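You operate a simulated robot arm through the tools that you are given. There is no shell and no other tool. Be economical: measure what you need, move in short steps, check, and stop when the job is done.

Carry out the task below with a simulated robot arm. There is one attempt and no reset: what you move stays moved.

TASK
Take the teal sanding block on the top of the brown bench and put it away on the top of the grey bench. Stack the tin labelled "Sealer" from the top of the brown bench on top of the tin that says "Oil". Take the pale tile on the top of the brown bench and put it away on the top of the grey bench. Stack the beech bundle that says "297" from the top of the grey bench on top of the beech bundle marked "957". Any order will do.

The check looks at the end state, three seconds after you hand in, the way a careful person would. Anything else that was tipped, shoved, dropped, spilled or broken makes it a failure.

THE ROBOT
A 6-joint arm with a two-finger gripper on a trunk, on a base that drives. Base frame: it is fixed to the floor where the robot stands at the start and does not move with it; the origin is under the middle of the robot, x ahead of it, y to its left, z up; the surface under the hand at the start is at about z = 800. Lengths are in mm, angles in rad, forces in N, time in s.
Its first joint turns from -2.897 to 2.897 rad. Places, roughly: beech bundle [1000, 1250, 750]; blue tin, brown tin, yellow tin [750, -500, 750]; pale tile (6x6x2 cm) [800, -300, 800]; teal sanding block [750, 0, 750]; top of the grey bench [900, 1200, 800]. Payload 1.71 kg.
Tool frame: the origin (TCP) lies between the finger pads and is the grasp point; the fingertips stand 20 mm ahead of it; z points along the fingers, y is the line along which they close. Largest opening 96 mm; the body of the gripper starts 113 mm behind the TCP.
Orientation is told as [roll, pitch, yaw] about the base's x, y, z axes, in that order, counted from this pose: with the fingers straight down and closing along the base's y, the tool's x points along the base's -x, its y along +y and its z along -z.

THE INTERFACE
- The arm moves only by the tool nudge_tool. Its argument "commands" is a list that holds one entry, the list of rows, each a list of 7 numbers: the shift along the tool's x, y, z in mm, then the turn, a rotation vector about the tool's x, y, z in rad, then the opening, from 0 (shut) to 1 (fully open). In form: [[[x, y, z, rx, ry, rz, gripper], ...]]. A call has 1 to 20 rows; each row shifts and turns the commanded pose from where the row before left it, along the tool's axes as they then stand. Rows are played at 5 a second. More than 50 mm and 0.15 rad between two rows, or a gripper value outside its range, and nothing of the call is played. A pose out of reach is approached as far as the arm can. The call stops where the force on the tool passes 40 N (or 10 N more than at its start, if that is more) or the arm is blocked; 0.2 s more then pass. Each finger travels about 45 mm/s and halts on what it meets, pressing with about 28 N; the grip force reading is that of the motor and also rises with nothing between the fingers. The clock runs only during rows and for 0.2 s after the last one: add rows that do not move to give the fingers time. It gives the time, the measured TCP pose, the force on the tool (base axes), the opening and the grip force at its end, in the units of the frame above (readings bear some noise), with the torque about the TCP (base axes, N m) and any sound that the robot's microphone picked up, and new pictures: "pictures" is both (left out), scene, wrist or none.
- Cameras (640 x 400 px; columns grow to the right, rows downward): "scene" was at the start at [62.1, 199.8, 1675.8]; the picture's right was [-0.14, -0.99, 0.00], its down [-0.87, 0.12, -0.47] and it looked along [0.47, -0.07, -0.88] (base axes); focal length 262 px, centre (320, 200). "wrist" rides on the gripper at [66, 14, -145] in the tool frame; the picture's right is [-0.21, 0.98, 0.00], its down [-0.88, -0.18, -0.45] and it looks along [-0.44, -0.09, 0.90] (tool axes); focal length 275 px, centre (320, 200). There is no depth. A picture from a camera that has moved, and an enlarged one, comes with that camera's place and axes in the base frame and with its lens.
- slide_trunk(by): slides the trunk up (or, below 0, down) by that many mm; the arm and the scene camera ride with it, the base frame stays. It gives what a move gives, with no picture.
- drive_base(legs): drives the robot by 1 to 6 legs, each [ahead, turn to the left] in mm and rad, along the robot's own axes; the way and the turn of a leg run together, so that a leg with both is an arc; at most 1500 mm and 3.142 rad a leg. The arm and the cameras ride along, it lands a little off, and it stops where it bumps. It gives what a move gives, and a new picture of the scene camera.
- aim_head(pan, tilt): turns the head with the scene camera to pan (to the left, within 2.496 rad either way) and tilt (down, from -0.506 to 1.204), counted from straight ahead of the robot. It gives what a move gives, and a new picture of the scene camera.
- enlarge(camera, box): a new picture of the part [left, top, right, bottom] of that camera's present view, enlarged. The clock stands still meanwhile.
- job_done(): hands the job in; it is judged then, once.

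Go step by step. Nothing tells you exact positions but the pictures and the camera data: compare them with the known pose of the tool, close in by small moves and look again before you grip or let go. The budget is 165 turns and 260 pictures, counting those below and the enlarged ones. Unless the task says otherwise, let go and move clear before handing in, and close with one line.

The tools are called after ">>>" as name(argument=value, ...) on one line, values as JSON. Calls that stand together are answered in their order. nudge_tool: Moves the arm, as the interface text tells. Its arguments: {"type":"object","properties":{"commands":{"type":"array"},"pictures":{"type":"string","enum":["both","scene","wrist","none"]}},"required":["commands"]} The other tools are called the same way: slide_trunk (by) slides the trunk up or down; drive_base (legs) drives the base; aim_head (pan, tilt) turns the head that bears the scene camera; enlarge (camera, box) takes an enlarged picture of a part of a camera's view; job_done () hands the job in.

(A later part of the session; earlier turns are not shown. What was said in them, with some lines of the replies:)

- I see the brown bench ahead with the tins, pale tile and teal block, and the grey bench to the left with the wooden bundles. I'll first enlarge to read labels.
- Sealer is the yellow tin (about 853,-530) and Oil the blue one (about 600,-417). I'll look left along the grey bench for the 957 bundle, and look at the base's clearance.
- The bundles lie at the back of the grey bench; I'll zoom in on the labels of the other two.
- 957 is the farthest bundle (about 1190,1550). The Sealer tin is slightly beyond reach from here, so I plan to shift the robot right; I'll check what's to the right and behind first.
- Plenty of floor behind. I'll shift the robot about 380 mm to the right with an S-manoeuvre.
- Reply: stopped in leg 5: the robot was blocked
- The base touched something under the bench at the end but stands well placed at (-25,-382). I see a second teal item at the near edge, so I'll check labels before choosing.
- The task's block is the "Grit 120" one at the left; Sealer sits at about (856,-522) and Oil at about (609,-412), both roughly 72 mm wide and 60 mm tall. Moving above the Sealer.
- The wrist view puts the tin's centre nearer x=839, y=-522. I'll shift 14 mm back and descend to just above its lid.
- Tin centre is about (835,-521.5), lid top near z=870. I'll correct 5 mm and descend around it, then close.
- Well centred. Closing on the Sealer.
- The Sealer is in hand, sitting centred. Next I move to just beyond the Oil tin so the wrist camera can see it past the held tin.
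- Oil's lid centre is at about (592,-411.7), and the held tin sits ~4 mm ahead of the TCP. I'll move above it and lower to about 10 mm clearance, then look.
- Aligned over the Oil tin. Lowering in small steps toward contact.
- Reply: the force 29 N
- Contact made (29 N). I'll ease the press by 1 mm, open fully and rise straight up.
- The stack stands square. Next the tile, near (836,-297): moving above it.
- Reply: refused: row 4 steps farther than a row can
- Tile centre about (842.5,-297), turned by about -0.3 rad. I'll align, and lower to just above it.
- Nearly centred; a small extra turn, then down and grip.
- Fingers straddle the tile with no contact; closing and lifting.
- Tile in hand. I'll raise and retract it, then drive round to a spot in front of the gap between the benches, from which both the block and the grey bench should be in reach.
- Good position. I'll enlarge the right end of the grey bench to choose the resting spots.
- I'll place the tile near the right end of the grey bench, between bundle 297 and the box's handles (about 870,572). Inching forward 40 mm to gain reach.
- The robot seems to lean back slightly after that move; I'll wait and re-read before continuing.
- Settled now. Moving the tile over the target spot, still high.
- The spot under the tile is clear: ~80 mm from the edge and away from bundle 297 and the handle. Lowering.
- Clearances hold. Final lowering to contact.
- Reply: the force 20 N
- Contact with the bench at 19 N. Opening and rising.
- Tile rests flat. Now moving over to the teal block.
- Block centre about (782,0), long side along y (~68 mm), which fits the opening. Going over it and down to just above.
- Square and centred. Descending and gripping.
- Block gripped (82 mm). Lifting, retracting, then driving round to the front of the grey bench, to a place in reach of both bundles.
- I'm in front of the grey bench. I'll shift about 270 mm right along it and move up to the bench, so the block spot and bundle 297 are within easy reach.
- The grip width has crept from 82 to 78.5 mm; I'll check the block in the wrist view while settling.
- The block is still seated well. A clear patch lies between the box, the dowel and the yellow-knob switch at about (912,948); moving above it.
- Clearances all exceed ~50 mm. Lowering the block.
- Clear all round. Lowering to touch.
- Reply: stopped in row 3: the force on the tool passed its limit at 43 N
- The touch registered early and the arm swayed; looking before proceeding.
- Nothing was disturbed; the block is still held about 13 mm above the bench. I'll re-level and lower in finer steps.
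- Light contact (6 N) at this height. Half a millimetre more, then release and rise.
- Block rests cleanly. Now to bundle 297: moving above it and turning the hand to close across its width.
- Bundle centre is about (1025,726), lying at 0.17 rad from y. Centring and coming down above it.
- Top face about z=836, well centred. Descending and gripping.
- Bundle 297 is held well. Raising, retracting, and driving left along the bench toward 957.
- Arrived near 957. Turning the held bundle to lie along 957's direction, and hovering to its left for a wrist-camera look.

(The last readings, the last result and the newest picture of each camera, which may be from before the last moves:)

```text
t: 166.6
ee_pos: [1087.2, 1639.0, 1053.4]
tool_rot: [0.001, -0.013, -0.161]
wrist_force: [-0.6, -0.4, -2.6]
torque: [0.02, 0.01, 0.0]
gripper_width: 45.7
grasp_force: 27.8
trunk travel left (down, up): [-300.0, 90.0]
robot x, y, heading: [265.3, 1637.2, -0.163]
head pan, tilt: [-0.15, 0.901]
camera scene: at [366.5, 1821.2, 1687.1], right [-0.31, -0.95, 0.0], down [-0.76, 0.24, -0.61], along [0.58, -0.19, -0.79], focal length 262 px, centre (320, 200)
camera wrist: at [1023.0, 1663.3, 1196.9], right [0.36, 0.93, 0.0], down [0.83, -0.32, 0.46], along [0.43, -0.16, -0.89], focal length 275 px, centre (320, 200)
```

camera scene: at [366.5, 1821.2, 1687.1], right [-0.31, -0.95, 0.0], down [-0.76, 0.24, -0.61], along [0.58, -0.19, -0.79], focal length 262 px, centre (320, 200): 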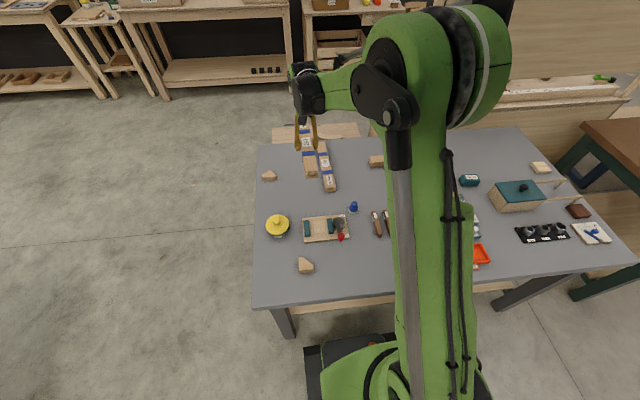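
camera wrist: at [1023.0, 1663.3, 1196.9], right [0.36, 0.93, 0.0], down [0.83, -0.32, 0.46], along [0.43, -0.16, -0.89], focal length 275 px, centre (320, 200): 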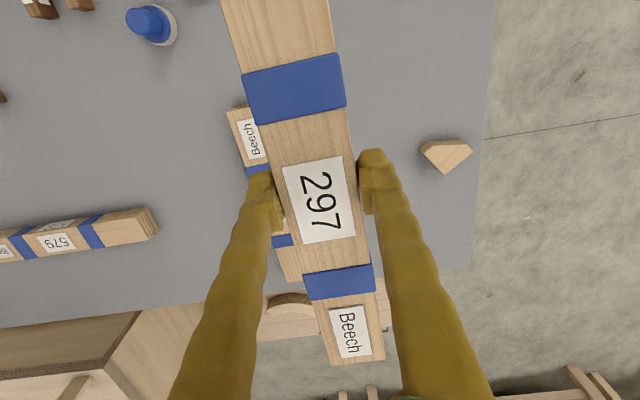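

957 is mostly hidden beneath; shifting another 100 mm left to see it whole.

>>> nudge_tool(commands=[[[0, 45, 0, 0, 0.013, 0, 0.2], [0, 45, 0, 0, 0, 0, 0.2], [0, 20, 0, 0, 0, 0, 0.2], [0, 0, 0, 0, 0, 0, 0.2], [0, 0, 0, 0, 0, 0, 0.2], [0, 0, 0, 0, 0, 0, 0.2]]], pictures="wrist")

>>> enlarge(camera="wrist", box=[120, 60, 280, 310])

>>> enlarge(camera="scene", box=[270, 120, 390, 210])

```text
t: 168.0
ee_pos: [1106.0, 1748.5, 1053.0]
tool_rot: [0.002, 0.0, -0.161]
wrist_force: [0.4, 0.4, -3.8]
torque: [0.01, 0.05, 0.01]
gripper_width: 45.5
grasp_force: 28.2
trunk travel left (down, up): [-300.0, 90.0]
robot x, y, heading: [264.1, 1637.4, -0.161]
head pan, tilt: [-0.15, 0.901]
camera wrist: at [1043.6, 1772.6, 1197.8], right [0.36, 0.93, 0.0], down [0.84, -0.32, 0.44], along [0.42, -0.16, -0.9], focal length 275 px, centre (320, 200)
```

wrist: 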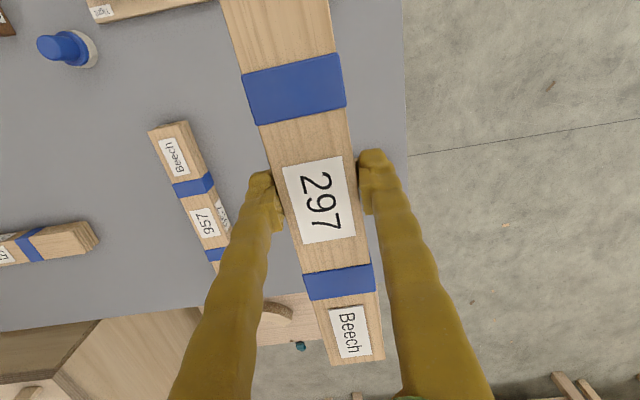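

```text
1.60 times, centred on (200, 185) of wrist
camera zoom: at [1043.6, 1772.6, 1197.8], right [0.36, 0.93, 0.0], down [0.84, -0.32, 0.44], along [0.42, -0.16, -0.9], focal length 440 px, centre (512, 224)
```

zoom: 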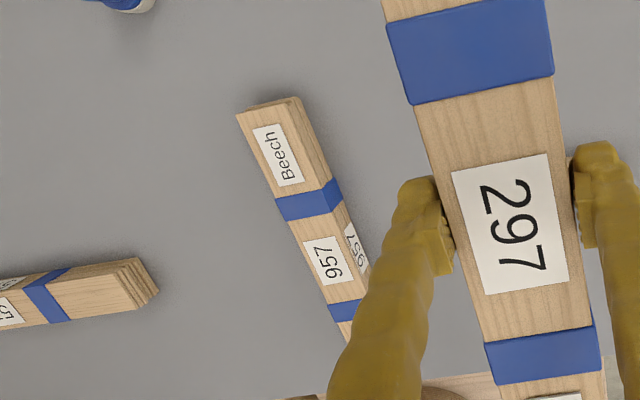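

```text
4.44 times, centred on (330, 165) of scene
camera zoom: at [367.1, 1821.4, 1687.0], right [-0.31, -0.95, 0.0], down [-0.76, 0.24, -0.61], along [0.58, -0.19, -0.79], focal length 1165 px, centre (276, 356)
```

zoom: 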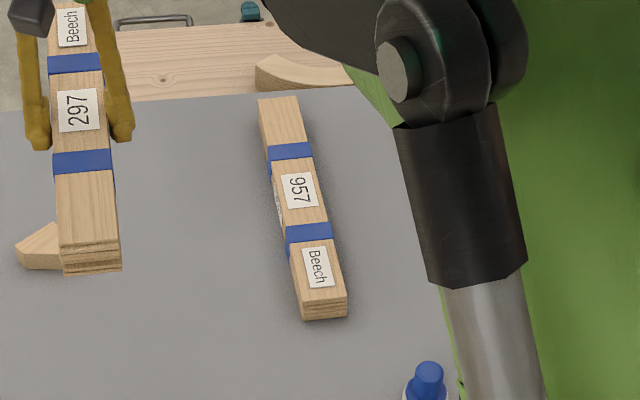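

Both cameras put 957's centre at (1187,1531), angle -0.163 rad, top z≈836, matching the held bundle's orientation. Moving above it to ~45 mm clearance.

>>> nudge_tool(commands=[[[-23, -40.3, 0, 0, 0, 0, 0.2], [-23, -40.3, 0, 0, 0, 0, 0.2], [-23, -40.3, 0, 0, 0, 0, 0.2], [-23, -40.3, 0, 0, 0, 0, 0.2], [-22.7, -40.5, 0, 0, 0, 0, 0.2], [0, 0, 0, 0, 0, 0, 0.2], [0, 0, 37, 0, 0, 0, 0.2], [0, 0, 37, 0, 0, 0, 0.2], [0, 0, 37, 0, 0, 0, 0.2], [0, 0, 32, 0, 0, 0, 0.2], [0, 0, 0, 0, 0, 0, 0.2], [0, 0, 0, 0, 0, 0, 0.2], [0, 0, 0, 0, 0, 0, 0.2]]], pictures="both")

>>> enlarge(camera="scene", box=[270, 110, 390, 210])

```text
t: 170.8
ee_pos: [1186.9, 1531.2, 907.6]
tool_rot: [0.002, 0.001, -0.159]
wrist_force: [0.6, 0.6, -3.2]
torque: [0.02, -0.01, 0.0]
gripper_width: 45.5
grasp_force: 28.7
trunk travel left (down, up): [-300.0, 90.0]
robot x, y, heading: [263.5, 1637.8, -0.159]
head pan, tilt: [-0.15, 0.901]
camera scene: at [367.3, 1821.2, 1687.0], right [-0.31, -0.95, 0.0], down [-0.76, 0.24, -0.61], along [0.58, -0.19, -0.79], focal length 262 px, centre (320, 200)
camera wrist: at [1124.1, 1554.7, 1052.4], right [0.36, 0.93, 0.0], down [0.84, -0.32, 0.44], along [0.42, -0.16, -0.9], focal length 275 px, centre (320, 200)
```

scene: 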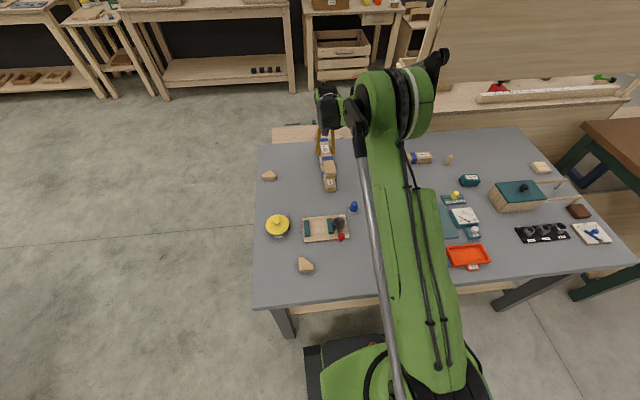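
wrist: 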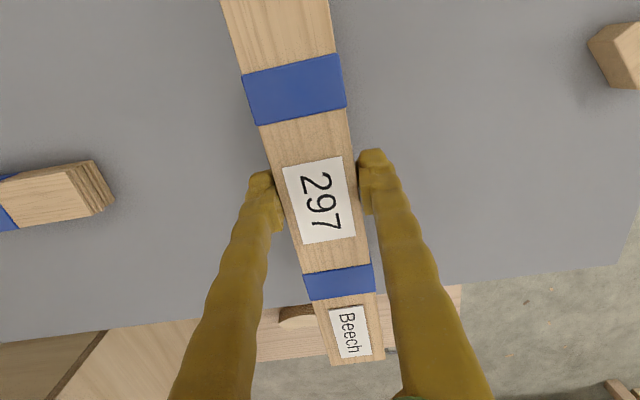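

```text
4.00 times, centred on (330, 160) of scene
camera zoom: at [367.3, 1821.2, 1687.0], right [-0.31, -0.95, 0.0], down [-0.76, 0.24, -0.61], along [0.58, -0.19, -0.79], focal length 1049 px, centre (280, 360)
```

zoom: 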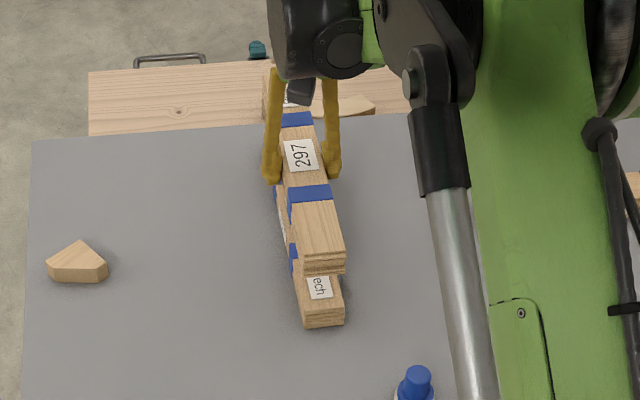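

Alignment looks right. Lowering to about 10 mm above and checking again.

>>> nudge_tool(commands=[[[0, 0, 20, 0, 0, 0, 0.2], [0, 0, 17, 0, 0, 0, 0.2], [0, 0, 0, 0, 0, 0, 0.2], [0, 0, 0, 0, 0, 0, 0.2]]], pictures="wrist")

>>> enlarge(camera="scene", box=[290, 130, 370, 200])

```text
t: 171.8
ee_pos: [1185.8, 1531.5, 871.8]
tool_rot: [0.002, 0.0, -0.159]
wrist_force: [0.5, -0.4, -3.0]
torque: [0.0, -0.01, 0.01]
gripper_width: 45.6
grasp_force: 28.5
trunk travel left (down, up): [-300.0, 90.0]
robot x, y, heading: [262.7, 1637.3, -0.167]
head pan, tilt: [-0.15, 0.901]
camera wrist: at [1123.8, 1555.4, 1017.0], right [0.36, 0.93, 0.0], down [0.84, -0.32, 0.44], along [0.42, -0.16, -0.9], focal length 275 px, centre (320, 200)
```

wrist: 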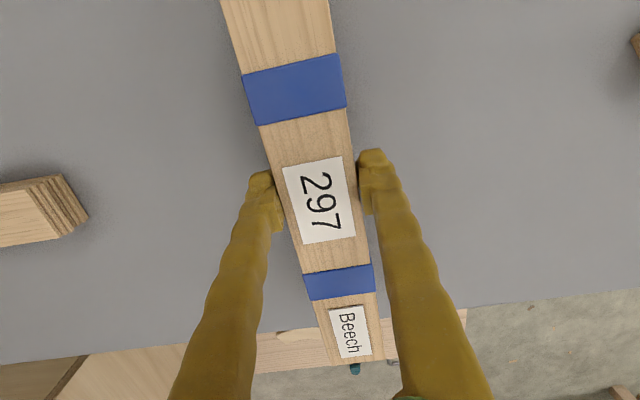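

```text
5.71 times, centred on (330, 165) of scene
camera zoom: at [367.1, 1821.3, 1687.0], right [-0.31, -0.95, 0.0], down [-0.76, 0.24, -0.61], along [0.58, -0.19, -0.79], focal length 1498 px, centre (263, 400)
```

zoom: 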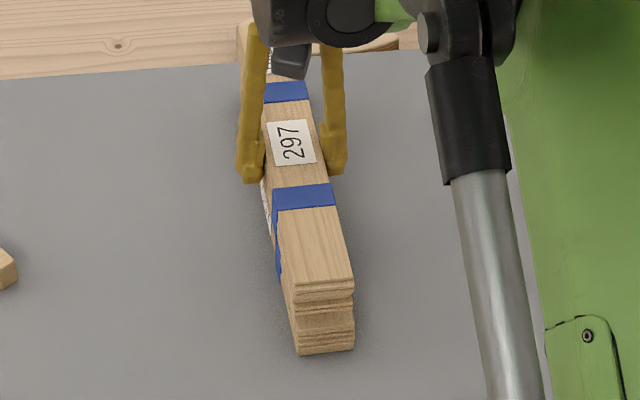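

Ends and sides line up. Lowering in fine steps to contact.

>>> nudge_tool(commands=[[[0, 0, 6, 0, 0, 0, 0.2], [0, 0, 3, 0, 0, 0, 0.2], [0, 0, 1, 0, 0, 0, 0.2], [0, 0, 0, 0, 0, 0, 0.2], [0, 0, 0, 0, 0, 0, 0.2]]], pictures="none")

```text
t: 173.0
ee_pos: [1186.2, 1532.2, 861.9]
tool_rot: [0.001, -0.001, -0.16]
wrist_force: [0.4, 0.6, -3.1]
torque: [0.03, -0.01, 0.01]
gripper_width: 45.6
grasp_force: 28.0
trunk travel left (down, up): [-300.0, 90.0]
robot x, y, heading: [261.3, 1637.7, -0.164]
head pan, tilt: [-0.15, 0.901]
```

>>> nudge_tool(commands=[[[0, 0, 1, 0, 0, 0, 0.2], [0, 0, 0.7, 0, 0, 0, 0.2], [0, 0, 0.7, 0, 0, 0, 0.2], [0, 0, 0, 0, 0, 0, 0.2]]], pictures="none")

```text
t: 174.0
ee_pos: [1185.0, 1531.9, 860.1]
tool_rot: [0.003, -0.003, -0.16]
wrist_force: [1.4, -2.5, 4.0]
torque: [-0.13, 0.39, 0.26]
gripper_width: 45.8
grasp_force: 27.9
trunk travel left (down, up): [-300.0, 90.0]
robot x, y, heading: [260.1, 1639.1, -0.165]
head pan, tilt: [-0.15, 0.901]
```

Contact. Half a millimetre more, then release and rise.

>>> nudge_tool(commands=[[[0, 0, 0.5, 0, 0, 0, 0.2], [0, 0, 0, 0, 0, 0, 0.48], [0, 0, 0, 0, 0, 0, 0.6], [0, 0, 0, 0, 0, 0, 0.8], [0, 0, 0, 0, 0, 0, 0.9], [0, 0, 0, 0, 0, 0, 0.9], [0, 0, -25, 0, 0, 0, 0.9], [0, 0, -40, 0, 0, 0, 0.9], [0, 0, -45, 0, 0, 0, 0.9], [0, 0, -45, 0, 0, 0, 0.9], [0, 0, -45, 0, 0, 0, 0.9], [0, 0, 0, 0, 0, 0, 0.9], [0, 0, 0, 0, 0, 0, 0.9]]], pictures="both")

>>> enlarge(camera="scene", box=[290, 120, 370, 200])

```text
t: 176.8
ee_pos: [1185.5, 1532.3, 1059.3]
tool_rot: [0.003, 0.001, -0.162]
wrist_force: [0.3, 0.7, 0.0]
torque: [0.0, -0.02, -0.01]
gripper_width: 86.6
grasp_force: 0.1
trunk travel left (down, up): [-300.0, 90.0]
robot x, y, heading: [258.4, 1636.6, -0.162]
head pan, tilt: [-0.15, 0.901]
camera scene: at [367.3, 1821.2, 1687.0], right [-0.31, -0.95, 0.0], down [-0.76, 0.24, -0.61], along [0.58, -0.19, -0.79], focal length 262 px, centre (320, 200)
camera wrist: at [1122.8, 1556.2, 1204.5], right [0.36, 0.93, 0.0], down [0.84, -0.32, 0.44], along [0.42, -0.16, -0.9], focal length 275 px, centre (320, 200)
```

scene: 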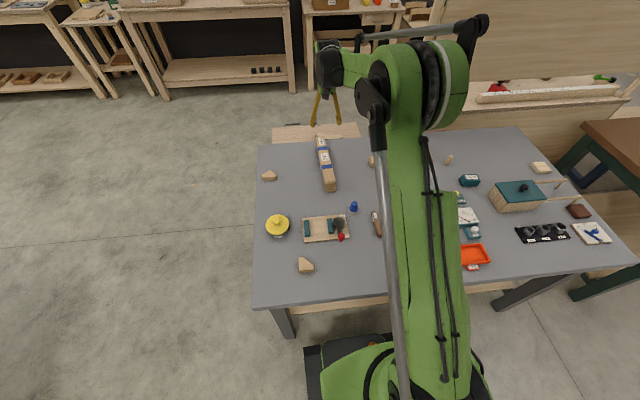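
wrist: 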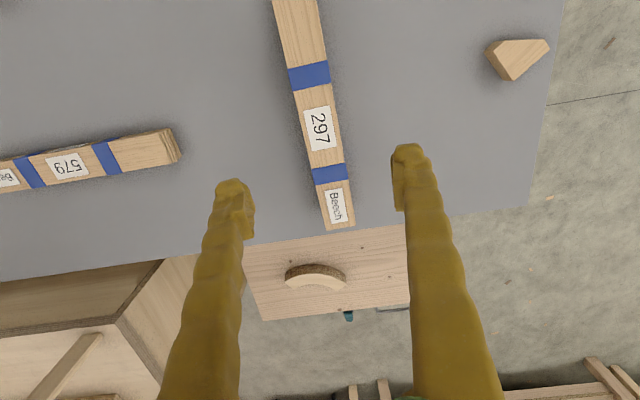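

```text
5.00 times, centred on (330, 160) of scene
camera zoom: at [367.3, 1821.2, 1687.0], right [-0.31, -0.95, 0.0], down [-0.76, 0.24, -0.61], along [0.58, -0.19, -0.79], focal length 1311 px, centre (270, 400)
```

zoom: 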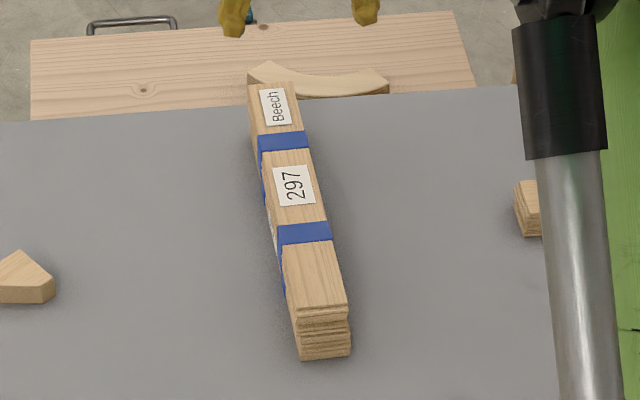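

Bundle 297 lies squarely on 957, the tile and block rest on the grey bench, and the last view of the brown bench showed the Sealer still standing on the Oil. The hand is clear, so I'm handing in.

>>> job_done()

```text
The job is handed in.
```

I finished all four moves and handed the job in: Sealer is stacked on Oil, 297 is stacked on 957, and the tile and the "Grit 120" teal block are on the grey bench. The base bumped the brown bench lightly once and the block touched down hard once, but I saw nothing disturbed.
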